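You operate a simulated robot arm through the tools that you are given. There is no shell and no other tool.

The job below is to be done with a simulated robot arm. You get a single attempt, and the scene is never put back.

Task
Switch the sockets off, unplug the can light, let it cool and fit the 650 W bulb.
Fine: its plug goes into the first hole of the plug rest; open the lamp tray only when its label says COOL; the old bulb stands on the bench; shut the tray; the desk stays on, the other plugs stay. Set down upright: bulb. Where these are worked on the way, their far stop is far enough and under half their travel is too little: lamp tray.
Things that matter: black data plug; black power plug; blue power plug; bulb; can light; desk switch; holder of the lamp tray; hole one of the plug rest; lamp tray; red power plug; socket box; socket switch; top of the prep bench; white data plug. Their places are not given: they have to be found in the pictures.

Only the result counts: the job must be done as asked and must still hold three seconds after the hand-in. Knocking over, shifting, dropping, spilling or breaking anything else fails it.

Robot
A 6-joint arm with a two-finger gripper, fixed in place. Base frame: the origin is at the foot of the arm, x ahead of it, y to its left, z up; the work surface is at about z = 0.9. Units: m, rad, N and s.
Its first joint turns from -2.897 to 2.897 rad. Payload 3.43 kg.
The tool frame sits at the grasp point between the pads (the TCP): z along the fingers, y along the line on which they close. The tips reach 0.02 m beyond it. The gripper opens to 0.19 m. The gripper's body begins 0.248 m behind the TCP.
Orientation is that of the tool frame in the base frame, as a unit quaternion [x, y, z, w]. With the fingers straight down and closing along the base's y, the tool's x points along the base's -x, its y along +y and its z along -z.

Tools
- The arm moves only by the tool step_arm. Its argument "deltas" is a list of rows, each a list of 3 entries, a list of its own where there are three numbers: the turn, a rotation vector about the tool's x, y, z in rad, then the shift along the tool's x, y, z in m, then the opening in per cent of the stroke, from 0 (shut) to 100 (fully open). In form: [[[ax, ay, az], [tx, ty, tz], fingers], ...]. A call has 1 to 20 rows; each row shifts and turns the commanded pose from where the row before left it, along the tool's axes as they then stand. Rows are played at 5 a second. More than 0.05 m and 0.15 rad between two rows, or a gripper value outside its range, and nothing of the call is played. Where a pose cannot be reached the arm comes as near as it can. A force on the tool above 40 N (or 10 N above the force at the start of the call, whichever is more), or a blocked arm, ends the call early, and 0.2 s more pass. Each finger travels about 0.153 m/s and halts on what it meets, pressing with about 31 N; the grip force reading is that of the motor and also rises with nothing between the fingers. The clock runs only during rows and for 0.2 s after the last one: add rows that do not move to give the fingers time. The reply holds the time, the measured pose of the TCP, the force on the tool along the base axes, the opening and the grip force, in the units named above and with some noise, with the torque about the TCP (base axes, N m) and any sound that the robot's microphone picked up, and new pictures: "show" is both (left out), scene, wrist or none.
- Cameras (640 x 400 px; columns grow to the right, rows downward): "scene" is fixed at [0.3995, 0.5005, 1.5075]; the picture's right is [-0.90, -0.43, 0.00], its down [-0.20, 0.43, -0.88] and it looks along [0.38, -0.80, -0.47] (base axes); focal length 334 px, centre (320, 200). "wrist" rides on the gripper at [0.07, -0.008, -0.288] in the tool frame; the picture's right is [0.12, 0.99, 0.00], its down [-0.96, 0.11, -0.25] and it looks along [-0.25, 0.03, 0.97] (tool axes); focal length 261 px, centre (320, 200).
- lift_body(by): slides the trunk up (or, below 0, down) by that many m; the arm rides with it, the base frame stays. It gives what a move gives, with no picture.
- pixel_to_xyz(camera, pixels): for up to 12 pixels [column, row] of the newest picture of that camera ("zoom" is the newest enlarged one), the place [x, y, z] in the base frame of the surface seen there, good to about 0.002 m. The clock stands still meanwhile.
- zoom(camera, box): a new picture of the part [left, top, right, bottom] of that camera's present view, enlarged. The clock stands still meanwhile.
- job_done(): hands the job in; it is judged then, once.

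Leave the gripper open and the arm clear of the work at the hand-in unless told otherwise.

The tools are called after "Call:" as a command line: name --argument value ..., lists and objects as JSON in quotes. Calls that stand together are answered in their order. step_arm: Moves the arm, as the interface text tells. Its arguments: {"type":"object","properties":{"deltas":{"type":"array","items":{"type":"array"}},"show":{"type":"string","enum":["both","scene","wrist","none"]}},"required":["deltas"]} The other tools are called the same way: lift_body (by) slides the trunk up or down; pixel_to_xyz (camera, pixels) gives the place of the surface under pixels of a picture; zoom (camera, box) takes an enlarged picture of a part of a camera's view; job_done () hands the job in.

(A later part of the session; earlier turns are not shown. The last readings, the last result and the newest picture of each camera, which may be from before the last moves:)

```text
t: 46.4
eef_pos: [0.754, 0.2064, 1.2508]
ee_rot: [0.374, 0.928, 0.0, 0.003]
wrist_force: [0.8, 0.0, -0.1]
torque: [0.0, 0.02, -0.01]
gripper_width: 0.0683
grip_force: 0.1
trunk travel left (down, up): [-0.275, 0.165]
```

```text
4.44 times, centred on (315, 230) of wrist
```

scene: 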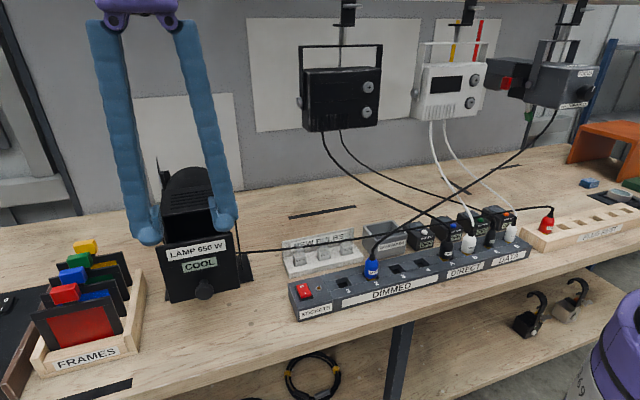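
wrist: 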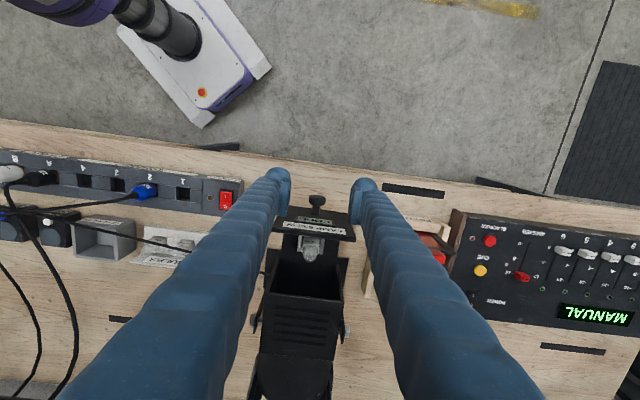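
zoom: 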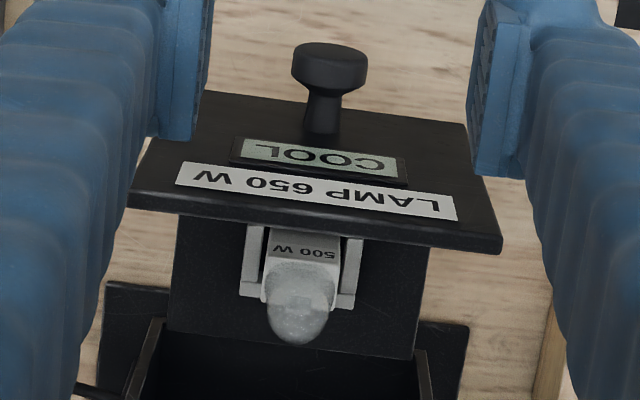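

Call:
pixel_to_xyz --camera "zoom" --pixels '[[300, 250], [255, 250], [250, 292], [346, 255], [346, 303], [300, 285], [297, 315], [293, 340], [268, 290], [335, 295], [300, 275], [200, 300]]'

Call:
pixel_to_xyz --camera "zoom" --pixels '[[390, 320], [380, 250], [310, 225], [150, 205], [490, 245], [330, 60], [170, 325], [410, 355], [250, 270], [348, 280], [200, 230], [300, 330]]'

```text
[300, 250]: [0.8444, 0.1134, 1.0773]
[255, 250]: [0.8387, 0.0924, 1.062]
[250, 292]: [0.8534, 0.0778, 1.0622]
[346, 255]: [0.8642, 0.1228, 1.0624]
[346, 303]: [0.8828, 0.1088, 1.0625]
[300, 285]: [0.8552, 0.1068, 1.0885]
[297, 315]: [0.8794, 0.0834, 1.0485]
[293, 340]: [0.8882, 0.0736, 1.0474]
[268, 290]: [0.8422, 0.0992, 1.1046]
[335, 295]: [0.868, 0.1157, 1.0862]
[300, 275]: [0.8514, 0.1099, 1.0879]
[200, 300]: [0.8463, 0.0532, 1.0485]
```

```text
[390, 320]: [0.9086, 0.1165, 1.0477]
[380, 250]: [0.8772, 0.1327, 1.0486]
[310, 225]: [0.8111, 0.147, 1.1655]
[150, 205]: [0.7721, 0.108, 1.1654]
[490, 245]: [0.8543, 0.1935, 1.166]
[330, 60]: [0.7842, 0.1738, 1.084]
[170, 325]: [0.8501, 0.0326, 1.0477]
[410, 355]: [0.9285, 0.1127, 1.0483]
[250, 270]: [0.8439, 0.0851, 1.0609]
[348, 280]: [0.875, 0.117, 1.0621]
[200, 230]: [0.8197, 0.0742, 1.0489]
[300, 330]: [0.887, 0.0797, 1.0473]
```

Tray floor z≈1.048, clips to z≈1.062, bulb base top z≈1.088, base centre near u=-0.670, n≈-0.546. I'll move back above it (at z 1.25) for a closer look.

Call:
step_arm --deltas '[[[0, 0, 0], [-0.049, 0, 0], 36], [[0, 0, 0], [-0.049, 0, 0], 36], [[0, 0, 0], [-0.03, 0, 0], 36], [[0, 0, 0], [0, 0, 0], 36]]'

Call:
zoom --camera "wrist" --box '[270, 130, 370, 240]'

```text
t: 47.4
eef_pos: [0.8445, 0.1156, 1.2523]
ee_rot: [0.373, 0.928, 0.0, 0.004]
wrist_force: [-0.2, 0.1, 0.2]
torque: [0.02, -0.03, 0.02]
gripper_width: 0.0688
grip_force: 0.0
trunk travel left (down, up): [-0.275, 0.165]
```

scene: 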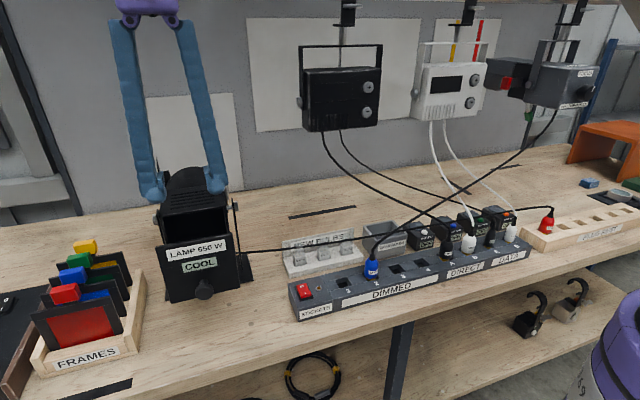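
wrist: 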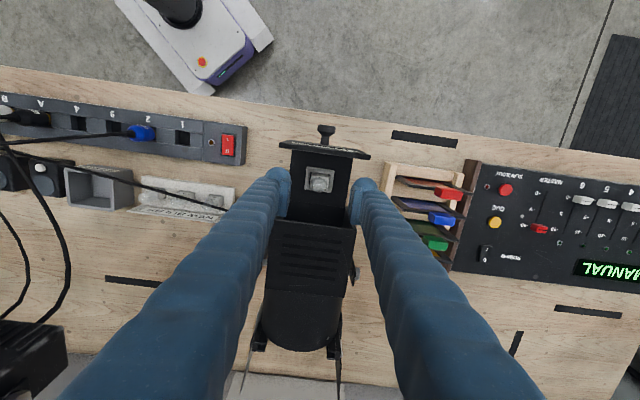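

```text
3.64 times, centred on (320, 185) of wrist
```

zoom: 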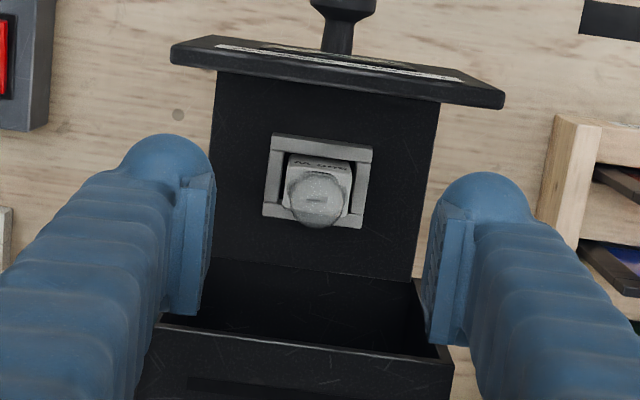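

The holder is a square frame around the base. Measuring its corners and the bulb.

Call:
pixel_to_xyz --camera "zoom" --pixels '[[277, 141], [367, 152], [357, 224], [267, 208], [283, 153], [358, 161], [320, 165], [292, 168], [347, 175], [318, 182], [317, 198], [352, 215]]'

Call:
pixel_to_xyz --camera "zoom" --pixels '[[300, 166], [335, 170], [290, 190], [348, 200], [345, 215], [290, 205], [230, 100], [420, 120], [410, 270], [220, 255], [315, 215], [275, 175]]'

```text
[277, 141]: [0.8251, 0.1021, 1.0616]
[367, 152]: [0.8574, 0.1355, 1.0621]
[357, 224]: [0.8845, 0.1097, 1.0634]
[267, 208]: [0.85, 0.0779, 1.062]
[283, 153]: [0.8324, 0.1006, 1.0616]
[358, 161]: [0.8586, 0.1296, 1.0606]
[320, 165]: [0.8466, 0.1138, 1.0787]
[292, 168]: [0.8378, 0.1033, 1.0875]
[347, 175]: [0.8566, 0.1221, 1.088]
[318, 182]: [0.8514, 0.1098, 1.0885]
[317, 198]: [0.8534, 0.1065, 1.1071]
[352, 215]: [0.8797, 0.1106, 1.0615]
```

```text
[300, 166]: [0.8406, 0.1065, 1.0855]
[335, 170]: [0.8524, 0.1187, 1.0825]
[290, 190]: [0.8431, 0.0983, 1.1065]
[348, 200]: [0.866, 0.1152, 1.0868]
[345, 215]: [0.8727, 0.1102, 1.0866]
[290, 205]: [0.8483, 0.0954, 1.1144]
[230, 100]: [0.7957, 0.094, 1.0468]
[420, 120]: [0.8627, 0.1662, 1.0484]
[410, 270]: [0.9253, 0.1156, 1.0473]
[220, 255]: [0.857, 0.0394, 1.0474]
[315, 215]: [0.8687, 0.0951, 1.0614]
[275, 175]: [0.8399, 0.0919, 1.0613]
```

Bulb centre ≈ (0.854,0.106); base top z 1.088, frame top 1.062. I'll descend to TCP z≈1.09 with the fingers straddling the base along the bench direction.

Call:
step_arm --deltas '[[[0, 0, 0], [-0.0135, 0, 0], 36], [[0, 0, 0], [0, 0, 0.045], 36], [[0, 0, 0], [0, 0, 0.045], 36], [[0, 0, 0], [0, 0, 0.04], 32], [[0, 0, 0], [0, 0, 0.0], 32]]'

Call:
zoom --camera "wrist" --box '[270, 130, 370, 240]'

Call:
zoom --camera "scene" --box '[140, 150, 270, 310]'

```text
t: 48.6
eef_pos: [0.8553, 0.1072, 1.123]
ee_rot: [0.374, 0.927, 0.0, 0.003]
wrist_force: [0.0, 0.2, 0.6]
torque: [-0.02, -0.03, 0.04]
gripper_width: 0.0607
grip_force: 0.0
trunk travel left (down, up): [-0.275, 0.165]
```

scene: 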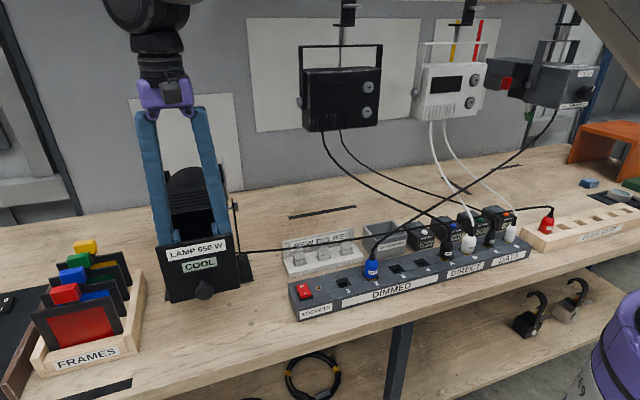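
wrist: 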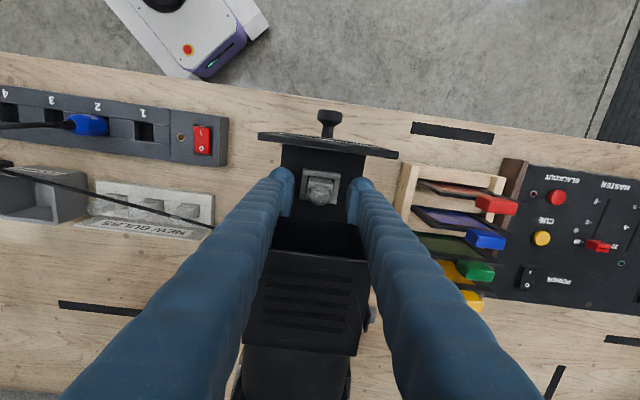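

```text
3.64 times, centred on (320, 185) of wrist
```

zoom: 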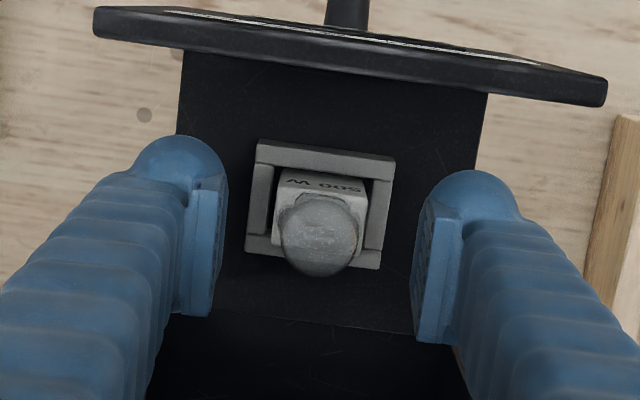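

```text
2.50 times, centred on (205, 230) of scene
```

zoom: 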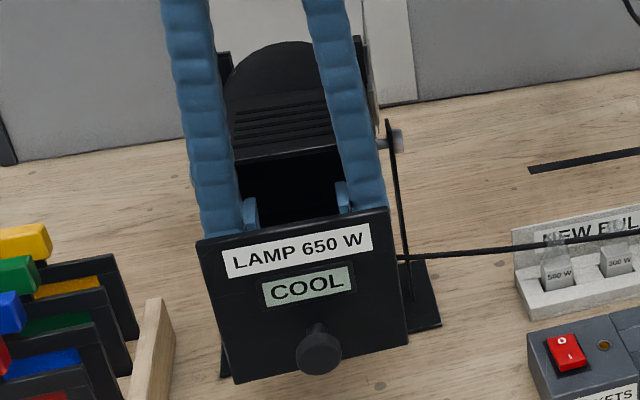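

Checking the base's edges again from this closer view.

Call:
zoom --camera "wrist" --box '[295, 160, 345, 215]'

```text
7.27 times, centred on (320, 188) of wrist
```

zoom: 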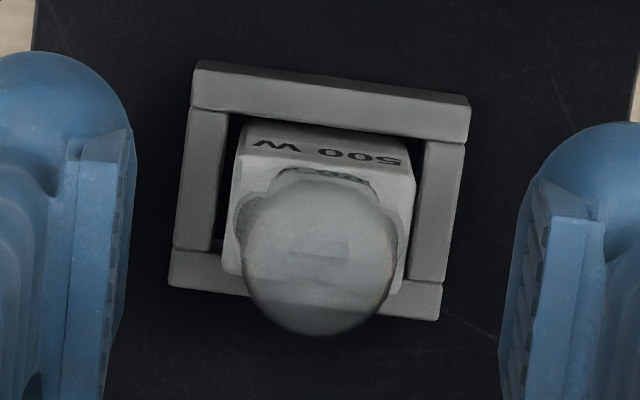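

Call:
pixel_to_xyz --camera "zoom" --pixels '[[245, 158], [412, 178], [400, 285], [226, 262], [230, 215], [406, 240], [320, 165], [210, 120], [455, 150], [425, 275], [190, 245], [320, 300]]'

```text
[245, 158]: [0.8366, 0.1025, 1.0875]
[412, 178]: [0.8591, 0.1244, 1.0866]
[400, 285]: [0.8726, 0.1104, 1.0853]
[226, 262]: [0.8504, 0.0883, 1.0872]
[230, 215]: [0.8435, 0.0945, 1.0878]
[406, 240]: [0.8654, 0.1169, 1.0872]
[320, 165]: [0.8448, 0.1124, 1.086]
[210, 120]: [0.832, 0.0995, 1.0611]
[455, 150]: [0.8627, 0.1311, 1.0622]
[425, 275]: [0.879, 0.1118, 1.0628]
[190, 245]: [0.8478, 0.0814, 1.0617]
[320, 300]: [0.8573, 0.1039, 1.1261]
```

Base is ≈0.031 × 0.02 m, centred under the TCP. Lowering 0.036 m and closing.

Call:
step_arm --deltas '[[[0, 0, 0], [0, 0, 0.02], 32], [[0, 0, 0], [0, 0, 0.016], 32], [[0, 0, 0], [0, 0, 0], 32], [[0, 0, 0], [0, 0, 0], 18], [[0, 0, 0], [0, 0, 0], 8], [[0, 0, 0], [0, 0, 0], 0], [[0, 0, 0], [0, 0, 0], 0]]'

Call:
zoom --camera "wrist" --box '[280, 150, 360, 230]'

```text
t: 50.2
eef_pos: [0.8564, 0.1066, 1.0869]
ee_rot: [0.374, 0.927, -0.001, 0.002]
wrist_force: [-1.2, -0.3, 0.4]
torque: [0.03, 0.0, 0.0]
gripper_width: 0.0306
grip_force: 30.8
trunk travel left (down, up): [-0.275, 0.165]
```

scene: 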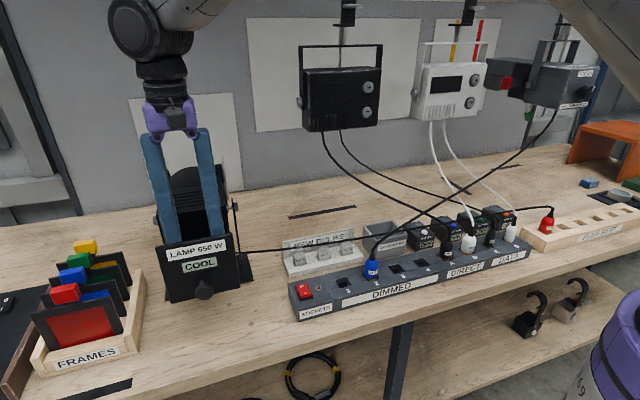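
wrist: 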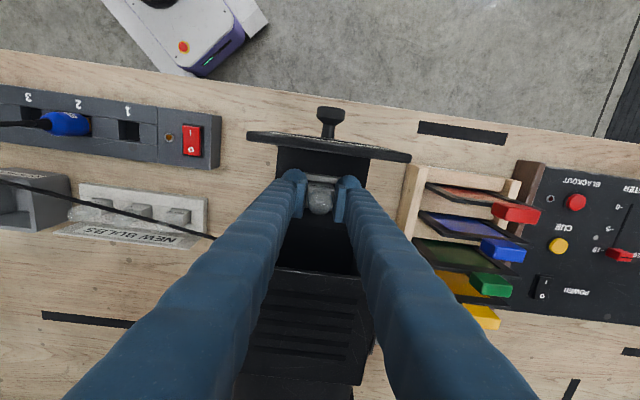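

```text
5.00 times, centred on (320, 190) of wrist
```

zoom: 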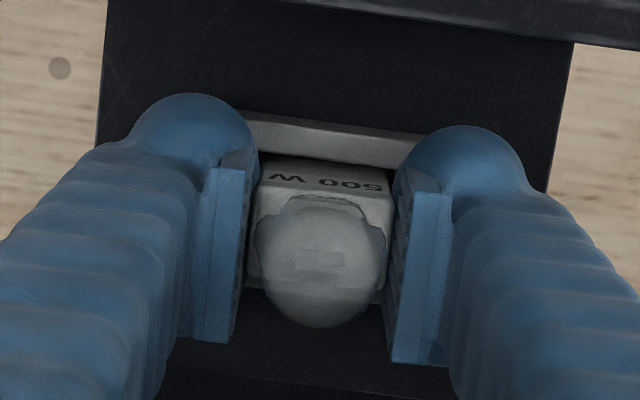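

Gripped on the base (0.031 m). Lifting straight up slowly and checking it comes out upright.

Call:
step_arm --deltas '[[[0, 0, 0], [0, 0, -0.008], 0], [[0, 0, 0], [0, 0, -0.012], 0], [[0, 0, 0], [0, 0, -0.02], 0], [[0, 0, 0], [0, 0, -0.03], 0], [[0, 0, 0], [0, 0, -0.03], 0], [[0, 0, 0], [0, 0, 0], 0]]'

Call:
zoom --camera "scene" --box '[140, 150, 270, 310]'

Call:
zoom --camera "wrist" --box '[280, 150, 360, 230]'

```text
t: 51.6
eef_pos: [0.8561, 0.1077, 1.1847]
ee_rot: [0.374, 0.928, -0.001, 0.002]
wrist_force: [-0.2, -0.4, -1.4]
torque: [-0.01, 0.01, 0.03]
gripper_width: 0.0307
grip_force: 31.1
trunk travel left (down, up): [-0.275, 0.165]
```

scene: 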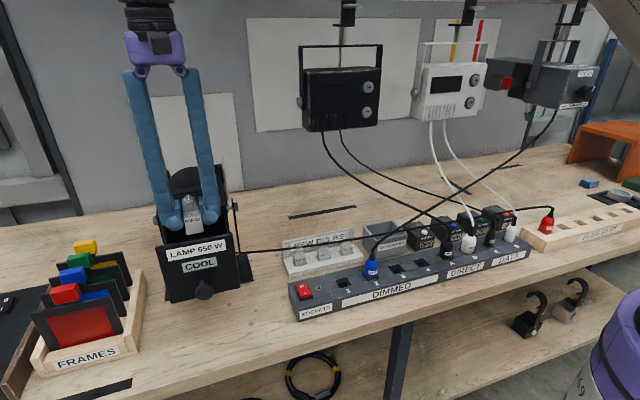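
wrist: 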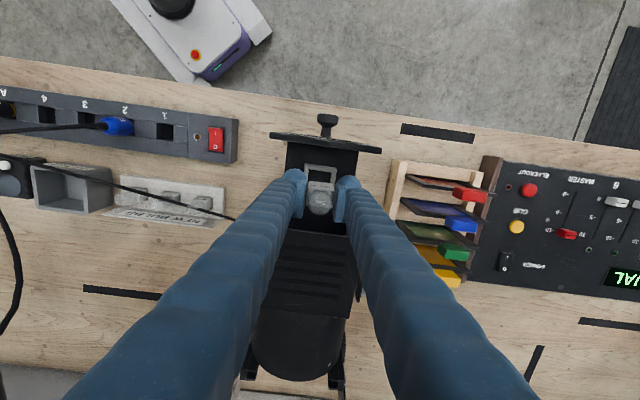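

```text
2.50 times, centred on (205, 230) of scene
```

zoom: 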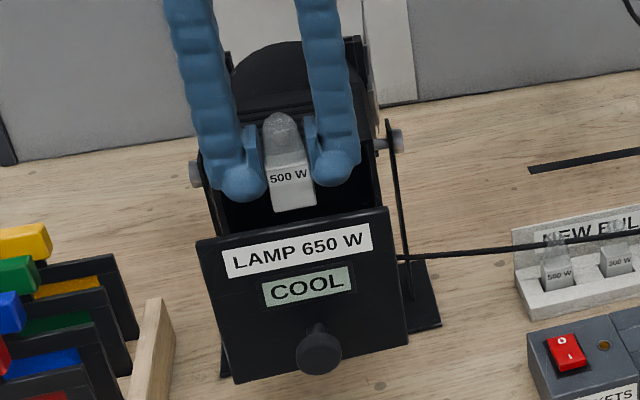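

```text
5.00 times, centred on (320, 190) of wrist
```

zoom: 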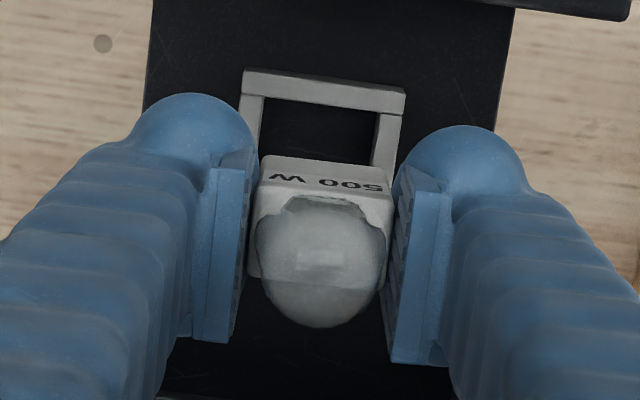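

The bulb is out and upright. Moving it right and forward above free bench at ≈(0.756,0.049).

Call:
step_arm --deltas '[[[0, 0, 0], [0.0, -0.037, 0], 0], [[0, 0, 0], [0.0, -0.037, 0], 0], [[0, 0, 0], [0.0, -0.037, 0], 0], [[0, 0, 0], [0.0326, 0, 0], 0], [[0, 0, 0], [0, 0, 0.045], 0], [[0, 0, 0], [0, 0, 0.045], 0], [[0, 0, 0], [0, 0, 0.045], 0], [[0, 0, 0], [0, 0, 0.045], 0], [[0, 0, 0], [0, 0, 0], 0]]'

Call:
zoom --camera "scene" --box '[210, 220, 330, 350]'

```text
t: 53.6
eef_pos: [0.7578, 0.0505, 1.0054]
ee_rot: [0.374, 0.927, 0.001, 0.002]
wrist_force: [0.7, 0.2, -0.4]
torque: [0.05, -0.03, -0.02]
gripper_width: 0.0304
grip_force: 31.6
trunk travel left (down, up): [-0.275, 0.165]
```

scene: 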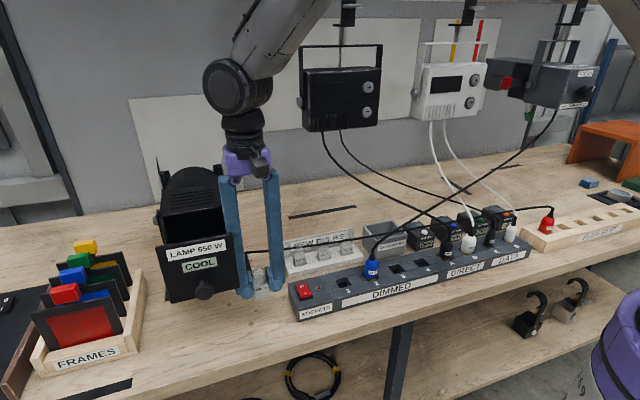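
wrist: 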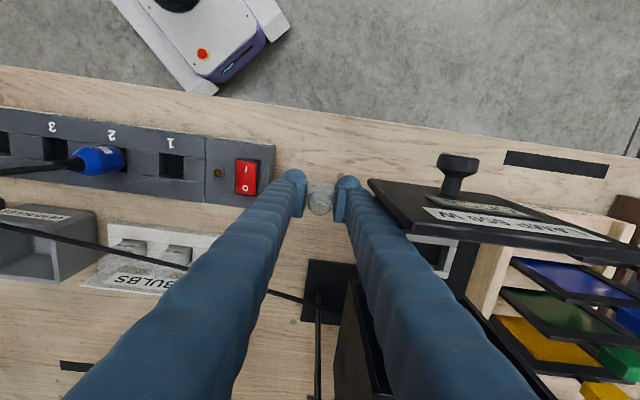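

```text
3.08 times, centred on (270, 285) of scene
```

zoom: 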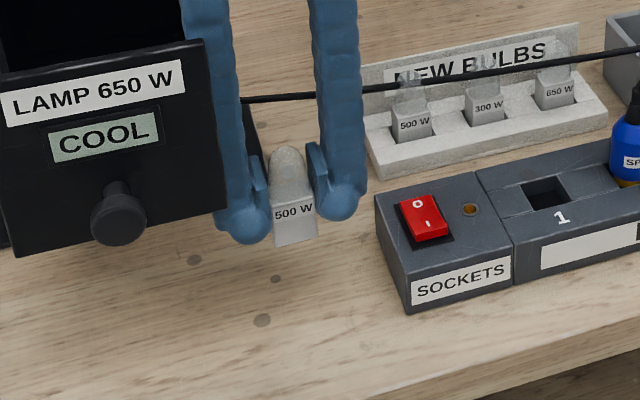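

The bulb hangs upright over free bench. Shifting 8 mm right for clearance from the tray and lowering until it touches.

Call:
step_arm --deltas '[[[0, 0, 0], [0, -0.008, 0], 0], [[0, 0, 0], [0, 0, 0.03], 0], [[0, 0, 0], [0, 0, 0.02], 0], [[0, 0, 0], [0, 0, 0.01], 0], [[0, 0, 0], [0, 0, 0.003], 0], [[0, 0, 0], [0, 0, 0.001], 0], [[0, 0, 0], [0, 0, 0], 0]]' --show "scene"

Call:
zoom --camera "scene" --box '[220, 250, 320, 350]'

```text
t: 55.2
eef_pos: [0.7509, 0.0439, 0.9412]
ee_rot: [0.374, 0.928, -0.001, 0.003]
wrist_force: [0.7, 0.1, -0.7]
torque: [0.03, 0.02, 0.01]
gripper_width: 0.0304
grip_force: 31.0
trunk travel left (down, up): [-0.275, 0.165]
```

scene: 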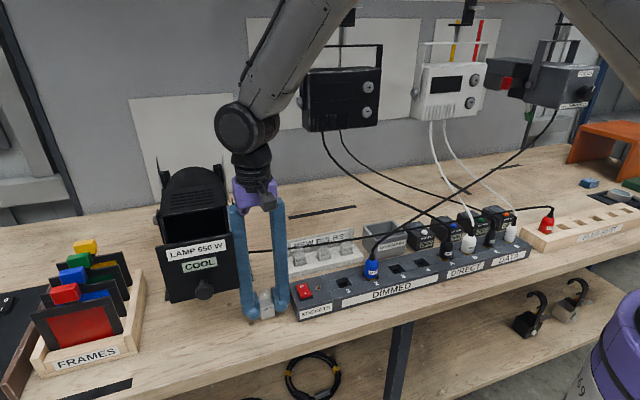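

```text
4.00 times, centred on (270, 300) of scene
```

zoom: 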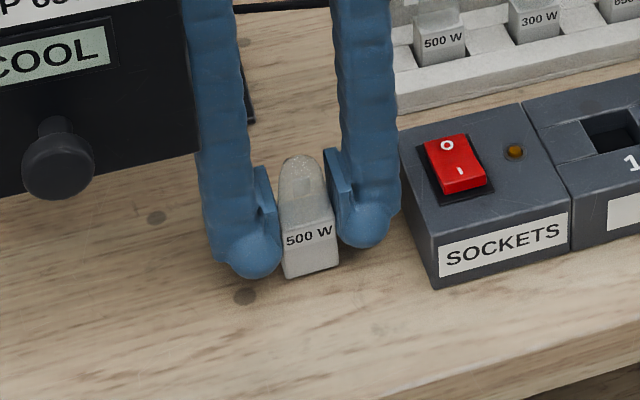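

Not touching yet; going down in 1 mm steps.

Call:
step_arm --deltas '[[[0, 0, 0], [0, 0, 0.001], 0], [[0, 0, 0], [0, 0, 0], 0], [[0, 0, 0], [0, 0, 0.001], 0], [[0, 0, 0], [0, 0, 0], 0]]' --show "none"

```text
t: 56.2
eef_pos: [0.7512, 0.0431, 0.9399]
ee_rot: [0.373, 0.928, 0.0, 0.002]
wrist_force: [0.0, -0.1, -0.9]
torque: [0.0, -0.01, -0.02]
gripper_width: 0.0303
grip_force: 30.5
trunk travel left (down, up): [-0.275, 0.165]
```

Call:
step_arm --deltas '[[[0, 0, 0], [0, 0, 0.001], 0], [[0, 0, 0], [0, 0, 0], 0]]' --show "none"

```text
t: 56.8
eef_pos: [0.7514, 0.0437, 0.9394]
ee_rot: [0.374, 0.927, -0.001, 0.003]
wrist_force: [-0.1, -0.8, 0.3]
torque: [-0.02, -0.02, 0.02]
gripper_width: 0.0303
grip_force: 30.9
trunk travel left (down, up): [-0.275, 0.165]
```

A first slight change in the vertical force; one more millimetre.

Call:
step_arm --deltas '[[[0, 0, 0], [0, 0, 0.001], 0], [[0, 0, 0], [0, 0, 0], 0]]' --show "none"

```text
t: 57.4
eef_pos: [0.7515, 0.0436, 0.9383]
ee_rot: [0.374, 0.927, 0.001, 0.003]
wrist_force: [-0.6, 1.1, 7.1]
torque: [0.02, 0.08, 0.01]
gripper_width: 0.0306
grip_force: 30.7
trunk travel left (down, up): [-0.275, 0.165]
```

Touching the bench with 7 N. Opening slowly to 0.045 m.

Call:
step_arm --deltas '[[[0, 0, 0], [0, 0, -0.0005], 14], [[0, 0, 0], [0, 0, 0], 18], [[0, 0, 0], [0, 0, 0], 24], [[0, 0, 0], [0, 0, 0], 24]]'

Call:
zoom --camera "scene" --box '[220, 250, 320, 350]'

Call:
zoom --camera "wrist" --box '[280, 150, 360, 230]'

```text
t: 58.4
eef_pos: [0.7515, 0.0437, 0.9392]
ee_rot: [0.374, 0.927, 0.0, 0.003]
wrist_force: [-0.1, -0.1, 0.3]
torque: [0.01, -0.05, -0.01]
gripper_width: 0.0457
grip_force: 0.1
trunk travel left (down, up): [-0.275, 0.165]
```

scene: 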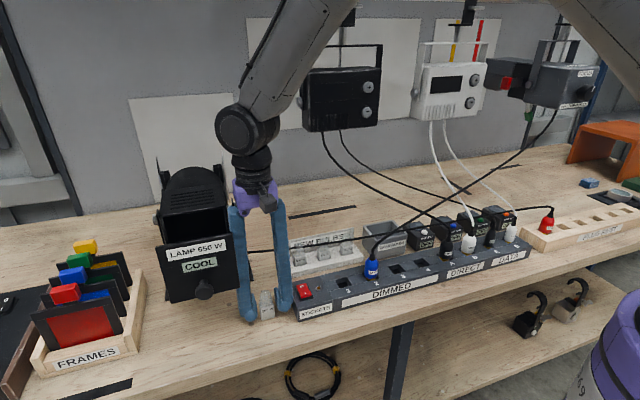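
wrist: 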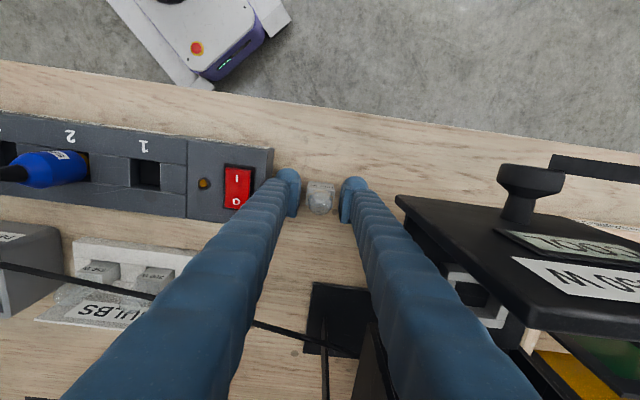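

```text
4.00 times, centred on (270, 300) of scene
```

zoom: 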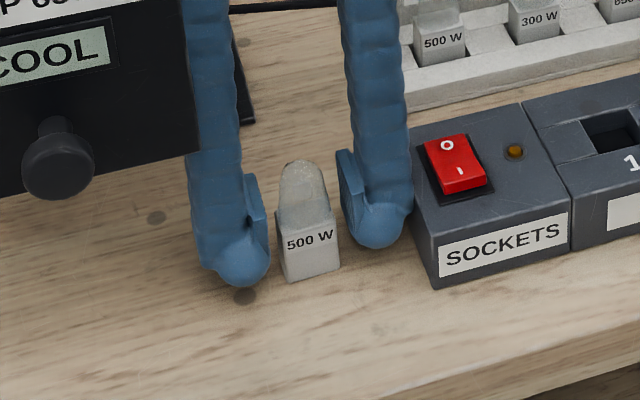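

```text
5.00 times, centred on (320, 190) of wrist
```

zoom: 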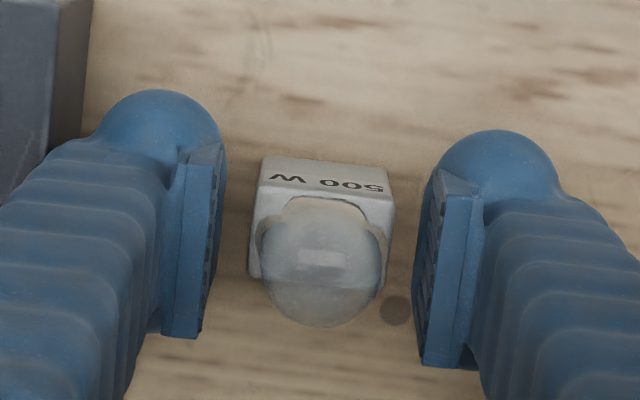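

The old bulb stands upright on the bench. Raising straight up to z≈1.2.

Call:
step_arm --deltas '[[[0, 0, 0], [0, 0, -0.02], 24], [[0, 0, 0], [0, 0, -0.045], 24], [[0, 0, 0], [0, 0, -0.045], 24], [[0, 0, 0], [0, 0, -0.045], 24], [[0, 0, 0], [0, 0, -0.045], 24], [[0, 0, 0], [0, 0, -0.045], 24], [[0, 0, 0], [0, -0.04, 0], 24], [[0, 0, 0], [0, -0.04, 0], 24], [[0, 0, 0], [0, -0.04, 0], 24], [[0, 0, 0], [0, -0.04, 0], 24], [[0, 0, 0], [0, -0.04, 0], 24], [[0, 0, 0], [0, 0, 0], 24]]'

Call:
zoom --camera "scene" --box '[220, 210, 400, 350]'

Call:
zoom --camera "wrist" --box '[230, 160, 400, 300]'

```text
t: 61.0
eef_pos: [0.6115, -0.0986, 1.181]
ee_rot: [0.373, 0.928, 0.0, 0.002]
wrist_force: [0.8, 0.0, 0.7]
torque: [0.05, 0.03, -0.02]
gripper_width: 0.0457
grip_force: 0.0
trunk travel left (down, up): [-0.275, 0.165]
```

scene: 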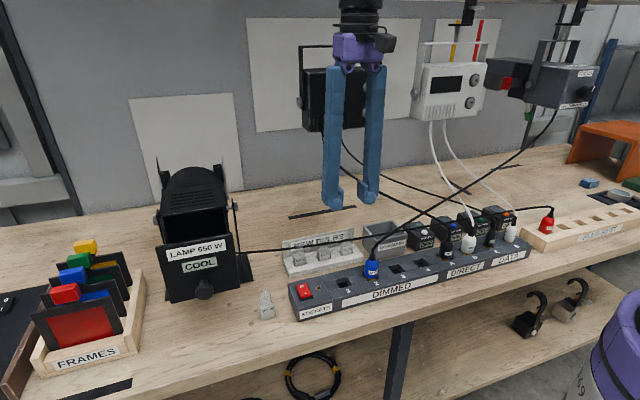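
wrist: 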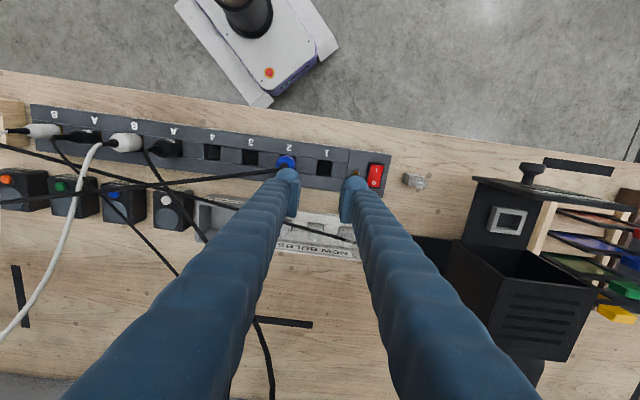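

```text
2.86 times, centred on (310, 280) of scene
```

zoom: 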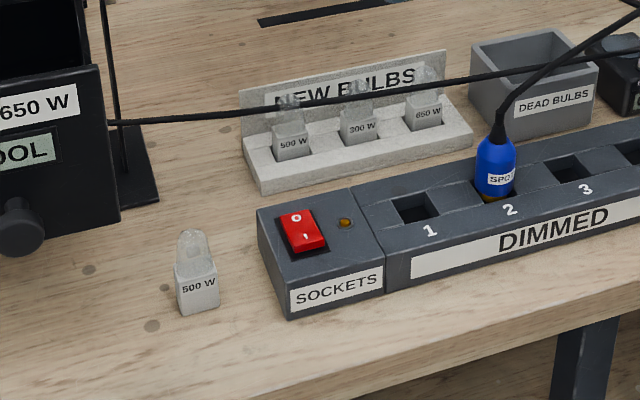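

```text
2.86 times, centred on (315, 230) of wrist
```

zoom: 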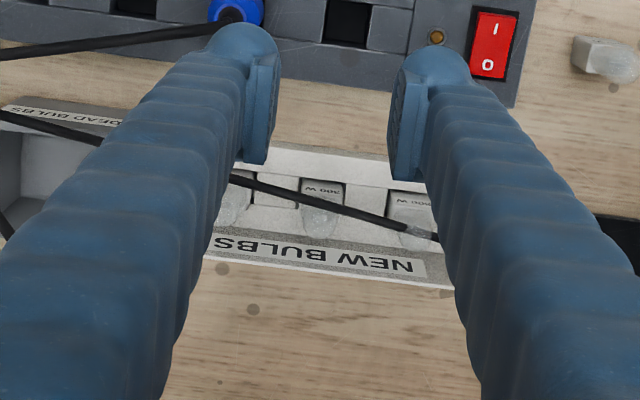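

Checking the 650 W bulb (right one), and where the cable runs relative to it.

Call:
zoom --camera "scene" --box '[280, 220, 380, 290]'

```text
5.71 times, centred on (330, 255) of scene
```

zoom: 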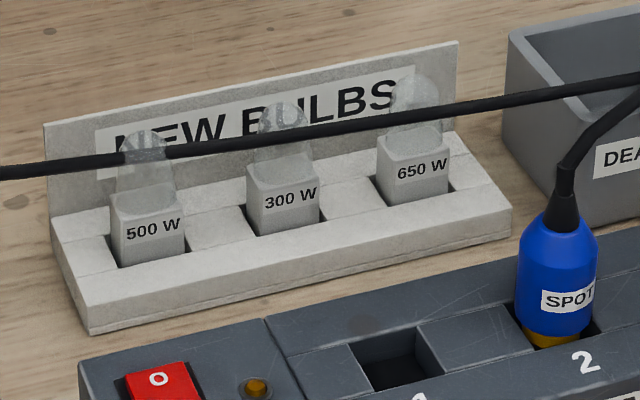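

Call:
pixel_to_xyz --camera "zoom" --pixels '[[383, 145], [435, 140], [446, 158], [392, 165], [420, 170], [412, 150], [400, 200], [448, 190], [420, 117], [350, 127], [480, 106], [460, 60]]'

Call:
pixel_to_xyz --camera "zoom" --pixels '[[250, 175], [315, 175], [285, 200], [100, 162], [200, 148], [280, 137], [560, 92], [470, 210], [340, 195], [376, 178], [200, 232], [520, 97]]'

```text
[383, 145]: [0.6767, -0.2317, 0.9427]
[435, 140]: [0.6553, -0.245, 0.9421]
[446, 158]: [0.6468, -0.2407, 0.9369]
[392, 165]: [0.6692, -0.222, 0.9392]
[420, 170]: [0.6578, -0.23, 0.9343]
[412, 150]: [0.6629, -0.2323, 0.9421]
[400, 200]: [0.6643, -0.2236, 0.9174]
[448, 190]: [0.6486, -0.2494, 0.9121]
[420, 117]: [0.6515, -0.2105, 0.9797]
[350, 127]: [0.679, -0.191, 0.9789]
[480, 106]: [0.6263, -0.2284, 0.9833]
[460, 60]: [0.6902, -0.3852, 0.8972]
```

```text
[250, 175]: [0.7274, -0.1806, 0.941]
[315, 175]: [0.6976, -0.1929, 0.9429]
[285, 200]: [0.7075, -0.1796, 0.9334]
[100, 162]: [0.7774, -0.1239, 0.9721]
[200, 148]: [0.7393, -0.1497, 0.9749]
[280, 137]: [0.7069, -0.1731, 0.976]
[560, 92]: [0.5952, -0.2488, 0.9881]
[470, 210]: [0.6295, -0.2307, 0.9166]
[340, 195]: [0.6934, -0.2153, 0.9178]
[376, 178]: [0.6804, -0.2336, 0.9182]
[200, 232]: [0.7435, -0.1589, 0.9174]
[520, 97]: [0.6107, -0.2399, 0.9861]
```

The 650 W bulb base: front face n≈-0.6335, u≈-0.291, top z≈0.9425; rack surface z≈0.918. I need the rack's back panel and the hanging unit's front to judge clearances.

Call:
pixel_to_xyz --camera "zoom" --pixels '[[60, 180], [60, 130], [450, 48], [450, 110], [345, 100], [230, 120], [415, 85], [330, 185], [345, 160], [470, 185], [60, 235], [90, 325]]'

Call:
pixel_to_xyz --camera "scene" --pixels '[[311, 80], [311, 120], [375, 78], [378, 110], [310, 130], [376, 128], [302, 100], [300, 60], [342, 28], [318, 44], [360, 75], [310, 68]]'

```text
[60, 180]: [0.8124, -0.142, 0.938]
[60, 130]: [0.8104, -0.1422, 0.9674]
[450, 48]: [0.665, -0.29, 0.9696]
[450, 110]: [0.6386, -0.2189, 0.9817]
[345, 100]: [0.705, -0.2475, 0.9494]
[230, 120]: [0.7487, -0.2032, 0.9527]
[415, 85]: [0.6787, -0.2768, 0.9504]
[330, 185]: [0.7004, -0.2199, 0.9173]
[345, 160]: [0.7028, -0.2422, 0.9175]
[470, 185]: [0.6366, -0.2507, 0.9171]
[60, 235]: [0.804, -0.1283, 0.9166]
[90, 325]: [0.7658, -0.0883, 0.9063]
```

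```text
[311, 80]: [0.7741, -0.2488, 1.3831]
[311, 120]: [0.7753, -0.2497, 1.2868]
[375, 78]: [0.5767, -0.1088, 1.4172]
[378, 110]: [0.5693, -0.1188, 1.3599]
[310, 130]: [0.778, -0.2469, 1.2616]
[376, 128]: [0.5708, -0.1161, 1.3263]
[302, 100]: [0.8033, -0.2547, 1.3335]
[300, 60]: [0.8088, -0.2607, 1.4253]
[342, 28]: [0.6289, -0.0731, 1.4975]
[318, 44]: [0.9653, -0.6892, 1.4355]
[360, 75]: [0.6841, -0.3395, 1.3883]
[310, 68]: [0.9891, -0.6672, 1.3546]
```

Panel front n≈-0.680, hanging unit front n≈-0.73. I'll hover in front of the 650 W bulb and lean the gripper top 0.12 rad toward the robot to keep the wrist away from the hanging unit.

Call:
step_arm --deltas '[[[0, 0, 0], [0, -0.0312, 0], 24], [[0, 0, 0], [0, -0.0312, 0], 24], [[0, -0.12, 0], [0, 0, 0], 24], [[0, 0, 0], [-0.04, 0, 0], 24], [[0, 0, 0], [-0.04, 0, 0], 24], [[0, 0, 0], [0, 0, 0], 24]]'

Call:
zoom --camera "wrist" --box '[260, 140, 390, 260]'

```text
t: 62.4
eef_pos: [0.625, -0.2008, 1.193]
ee_rot: [0.373, 0.925, -0.023, 0.06]
wrist_force: [0.7, 0.9, -0.6]
torque: [-0.1, 0.02, -0.03]
gripper_width: 0.0456
grip_force: 0.1
trunk travel left (down, up): [-0.275, 0.165]
```

scene: 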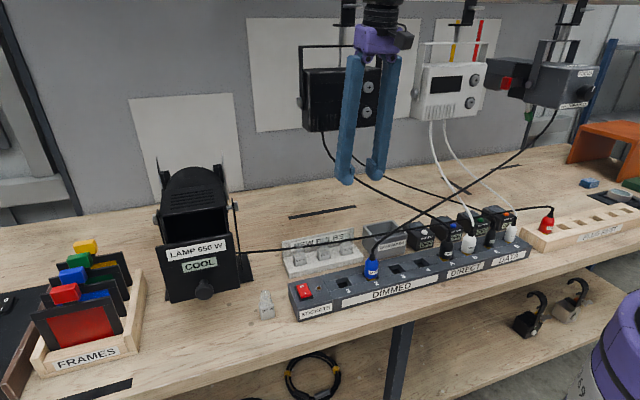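
wrist: 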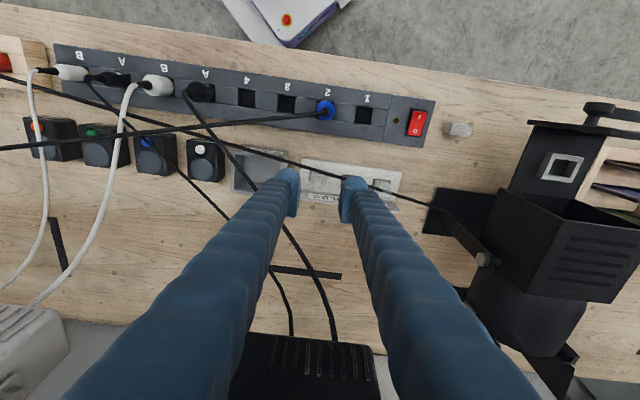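

```text
3.33 times, centred on (325, 200) of wrist
```

zoom: 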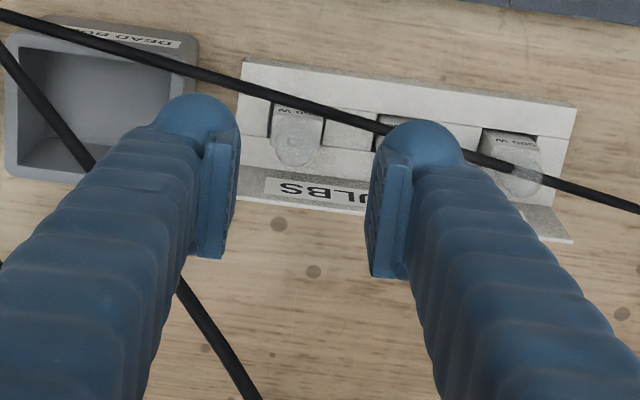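

The lean is right (tips point to the rear). The 650 W bulb is at zoom (297,125). Zooming to measure its base.

Call:
zoom --camera "wrist" --box '[295, 155, 355, 205]'

```text
8.00 times, centred on (325, 180) of wrist
```

zoom: 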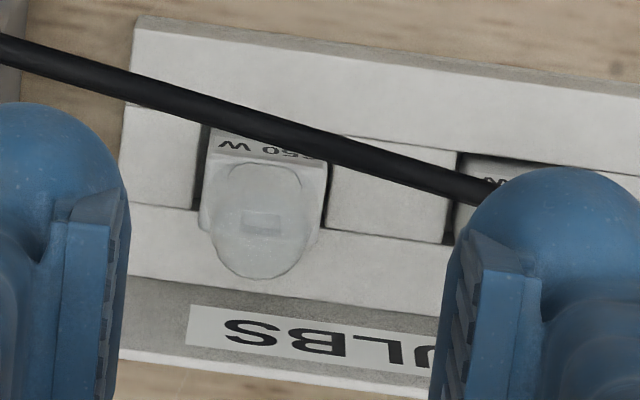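

Call:
pixel_to_xyz --camera "zoom" --pixels '[[212, 158], [322, 172], [205, 222], [315, 240], [206, 195], [320, 205], [265, 165], [215, 140], [320, 152], [262, 225], [160, 180], [400, 210]]'

```text
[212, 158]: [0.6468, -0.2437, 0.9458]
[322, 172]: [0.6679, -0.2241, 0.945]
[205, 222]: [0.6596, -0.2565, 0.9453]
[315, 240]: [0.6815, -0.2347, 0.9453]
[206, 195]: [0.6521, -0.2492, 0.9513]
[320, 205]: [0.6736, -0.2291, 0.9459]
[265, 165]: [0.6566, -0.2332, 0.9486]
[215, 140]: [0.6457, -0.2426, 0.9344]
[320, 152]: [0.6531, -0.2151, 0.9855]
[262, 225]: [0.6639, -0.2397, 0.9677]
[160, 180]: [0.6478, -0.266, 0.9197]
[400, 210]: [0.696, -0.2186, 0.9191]
```

Base centre ≈ (0.664,-0.240), top z≈0.944. Approaching along the leaned tool axis: shift, then descend most of the way and check.

Call:
step_arm --deltas '[[[0, 0, 0], [-0.0303, -0.001, 0.0036], 24], [[0, 0, 0], [0, 0, 0.045], 24], [[0, 0, 0], [0, 0, 0.045], 24], [[0, 0, 0], [0, 0, 0.045], 24], [[0, 0, 0], [0, 0, 0.025], 24], [[0, 0, 0], [0, 0, 0], 24]]'

Call:
zoom --camera "wrist" --box '[270, 140, 370, 240]'

Call:
zoom --camera "scene" --box '[280, 160, 420, 290]'

```text
t: 63.8
eef_pos: [0.6613, -0.236, 1.0347]
ee_rot: [0.373, 0.926, -0.023, 0.059]
wrist_force: [-0.2, 0.1, 0.1]
torque: [0.02, 0.0, -0.01]
gripper_width: 0.0455
grip_force: 0.0
trunk travel left (down, up): [-0.275, 0.165]
```

scene: 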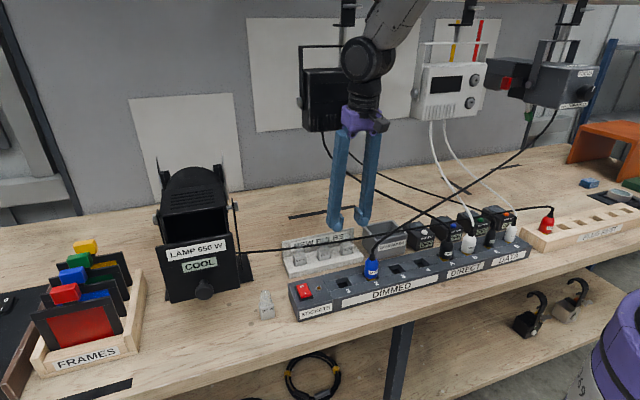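
wrist: 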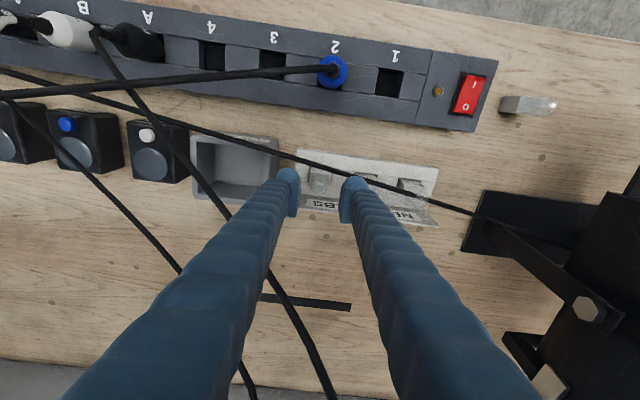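

```text
4.00 times, centred on (320, 190) of wrist
```

zoom: 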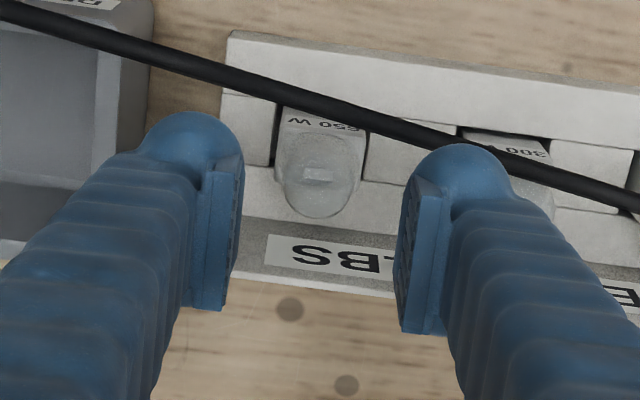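

```text
3.08 times, centred on (350, 225) of scene
```

zoom: 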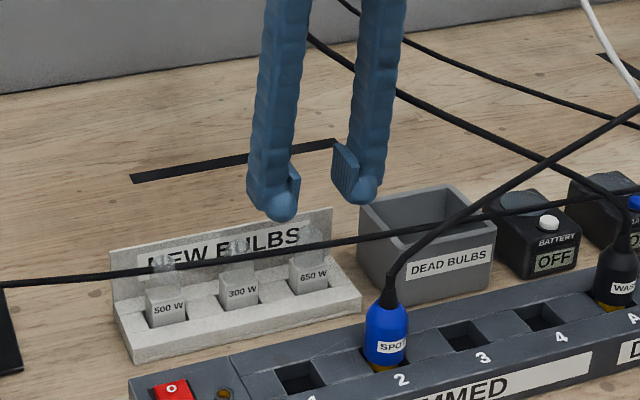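

Bulb centred between the fingers. Checking how close the wrist is to the hanging unit before descending further.

Call:
pixel_to_xyz --camera "scene" --pixels '[[362, 62], [345, 62], [385, 62], [362, 85], [365, 98], [350, 120], [385, 120], [345, 75], [330, 75], [340, 125], [325, 90], [347, 100]]'

```text
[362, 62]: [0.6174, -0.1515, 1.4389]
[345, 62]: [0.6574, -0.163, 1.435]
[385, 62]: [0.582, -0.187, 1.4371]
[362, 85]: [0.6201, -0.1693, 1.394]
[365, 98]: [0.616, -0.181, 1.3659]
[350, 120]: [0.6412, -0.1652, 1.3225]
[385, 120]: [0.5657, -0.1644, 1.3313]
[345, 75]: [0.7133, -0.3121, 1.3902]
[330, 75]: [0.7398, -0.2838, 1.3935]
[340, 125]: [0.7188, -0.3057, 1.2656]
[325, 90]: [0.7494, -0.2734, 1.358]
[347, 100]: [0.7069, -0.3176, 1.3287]
```

The wrist stays about 0.09 m in front of the hanging unit. Descending the rest to TCP z≈0.944.

Call:
step_arm --deltas '[[[0, 0, 0], [0, 0, 0.04], 24], [[0, 0, 0], [0, 0, 0.03], 24], [[0, 0, 0], [0, 0, 0.015], 24], [[0, 0, 0], [0, 0, 0.005], 24], [[0, 0, 0], [0, 0, 0], 24]]'

Call:
zoom --camera "wrist" --box '[270, 140, 370, 240]'

Call:
zoom --camera "scene" --box '[290, 210, 390, 290]'

```text
t: 65.0
eef_pos: [0.6689, -0.2438, 0.9453]
ee_rot: [0.373, 0.926, -0.023, 0.058]
wrist_force: [0.8, 0.6, -0.6]
torque: [0.01, -0.03, 0.01]
gripper_width: 0.0454
grip_force: 0.0
trunk travel left (down, up): [-0.275, 0.165]
```

scene: 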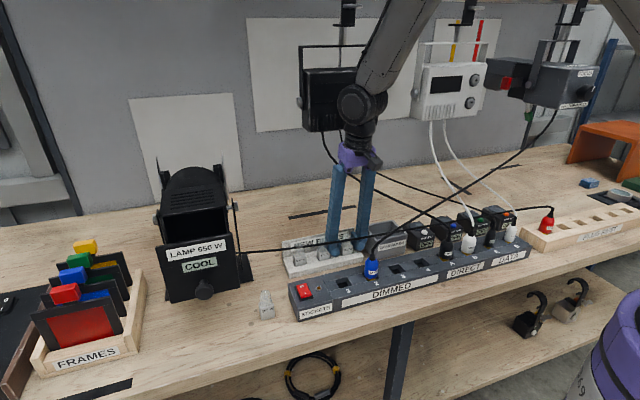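
wrist: 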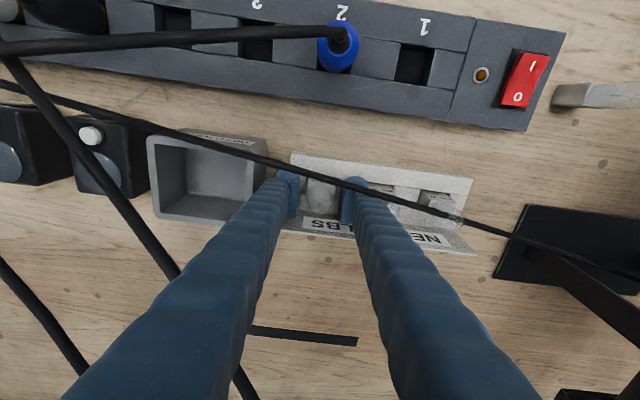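

```text
4.00 times, centred on (320, 190) of wrist
```

zoom: 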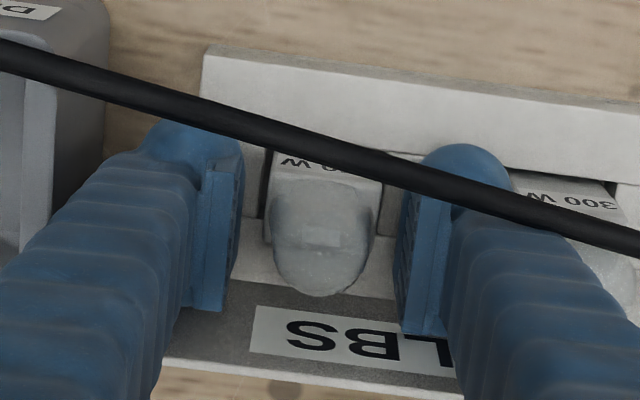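

```text
5.00 times, centred on (340, 250) of scene
```

zoom: 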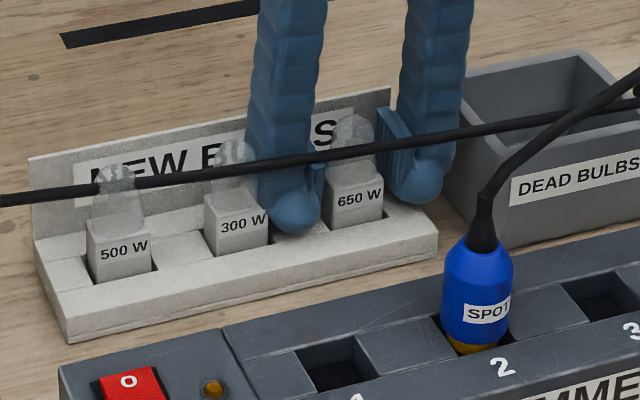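

Fingers are around the 650 W base without touching anything. Closing.

Call:
step_arm --deltas '[[[0, 0, 0], [0, 0, 0], 18], [[0, 0, 0], [0, 0, 0], 10], [[0, 0, 0], [0, 0, 0], 0], [[0, 0, 0], [0, 0, 0], 0]]'

Call:
zoom --camera "wrist" --box '[270, 140, 370, 240]'

```text
t: 66.0
eef_pos: [0.6682, -0.2446, 0.9434]
ee_rot: [0.373, 0.926, -0.023, 0.059]
wrist_force: [-0.8, 0.1, -1.0]
torque: [0.0, -0.01, 0.01]
gripper_width: 0.0304
grip_force: 31.4
trunk travel left (down, up): [-0.275, 0.165]
```

scene: 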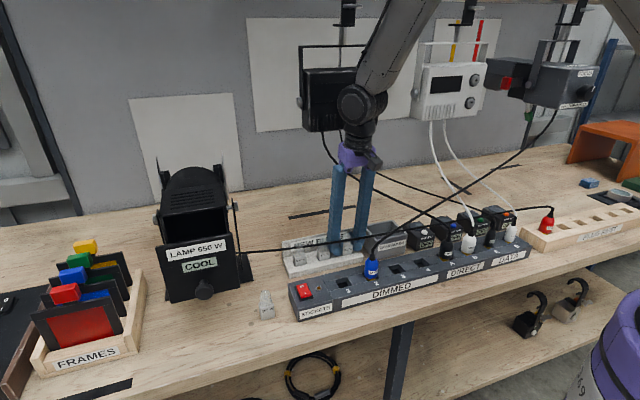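
wrist: 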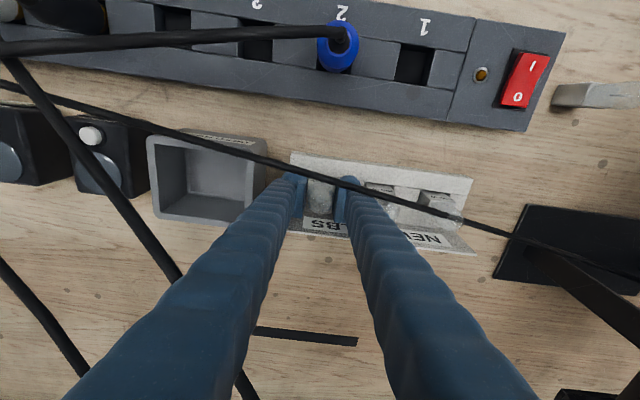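

```text
4.00 times, centred on (320, 190) of wrist
```

zoom: 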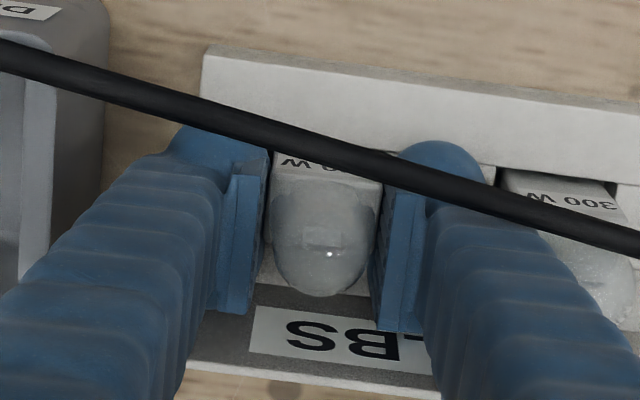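

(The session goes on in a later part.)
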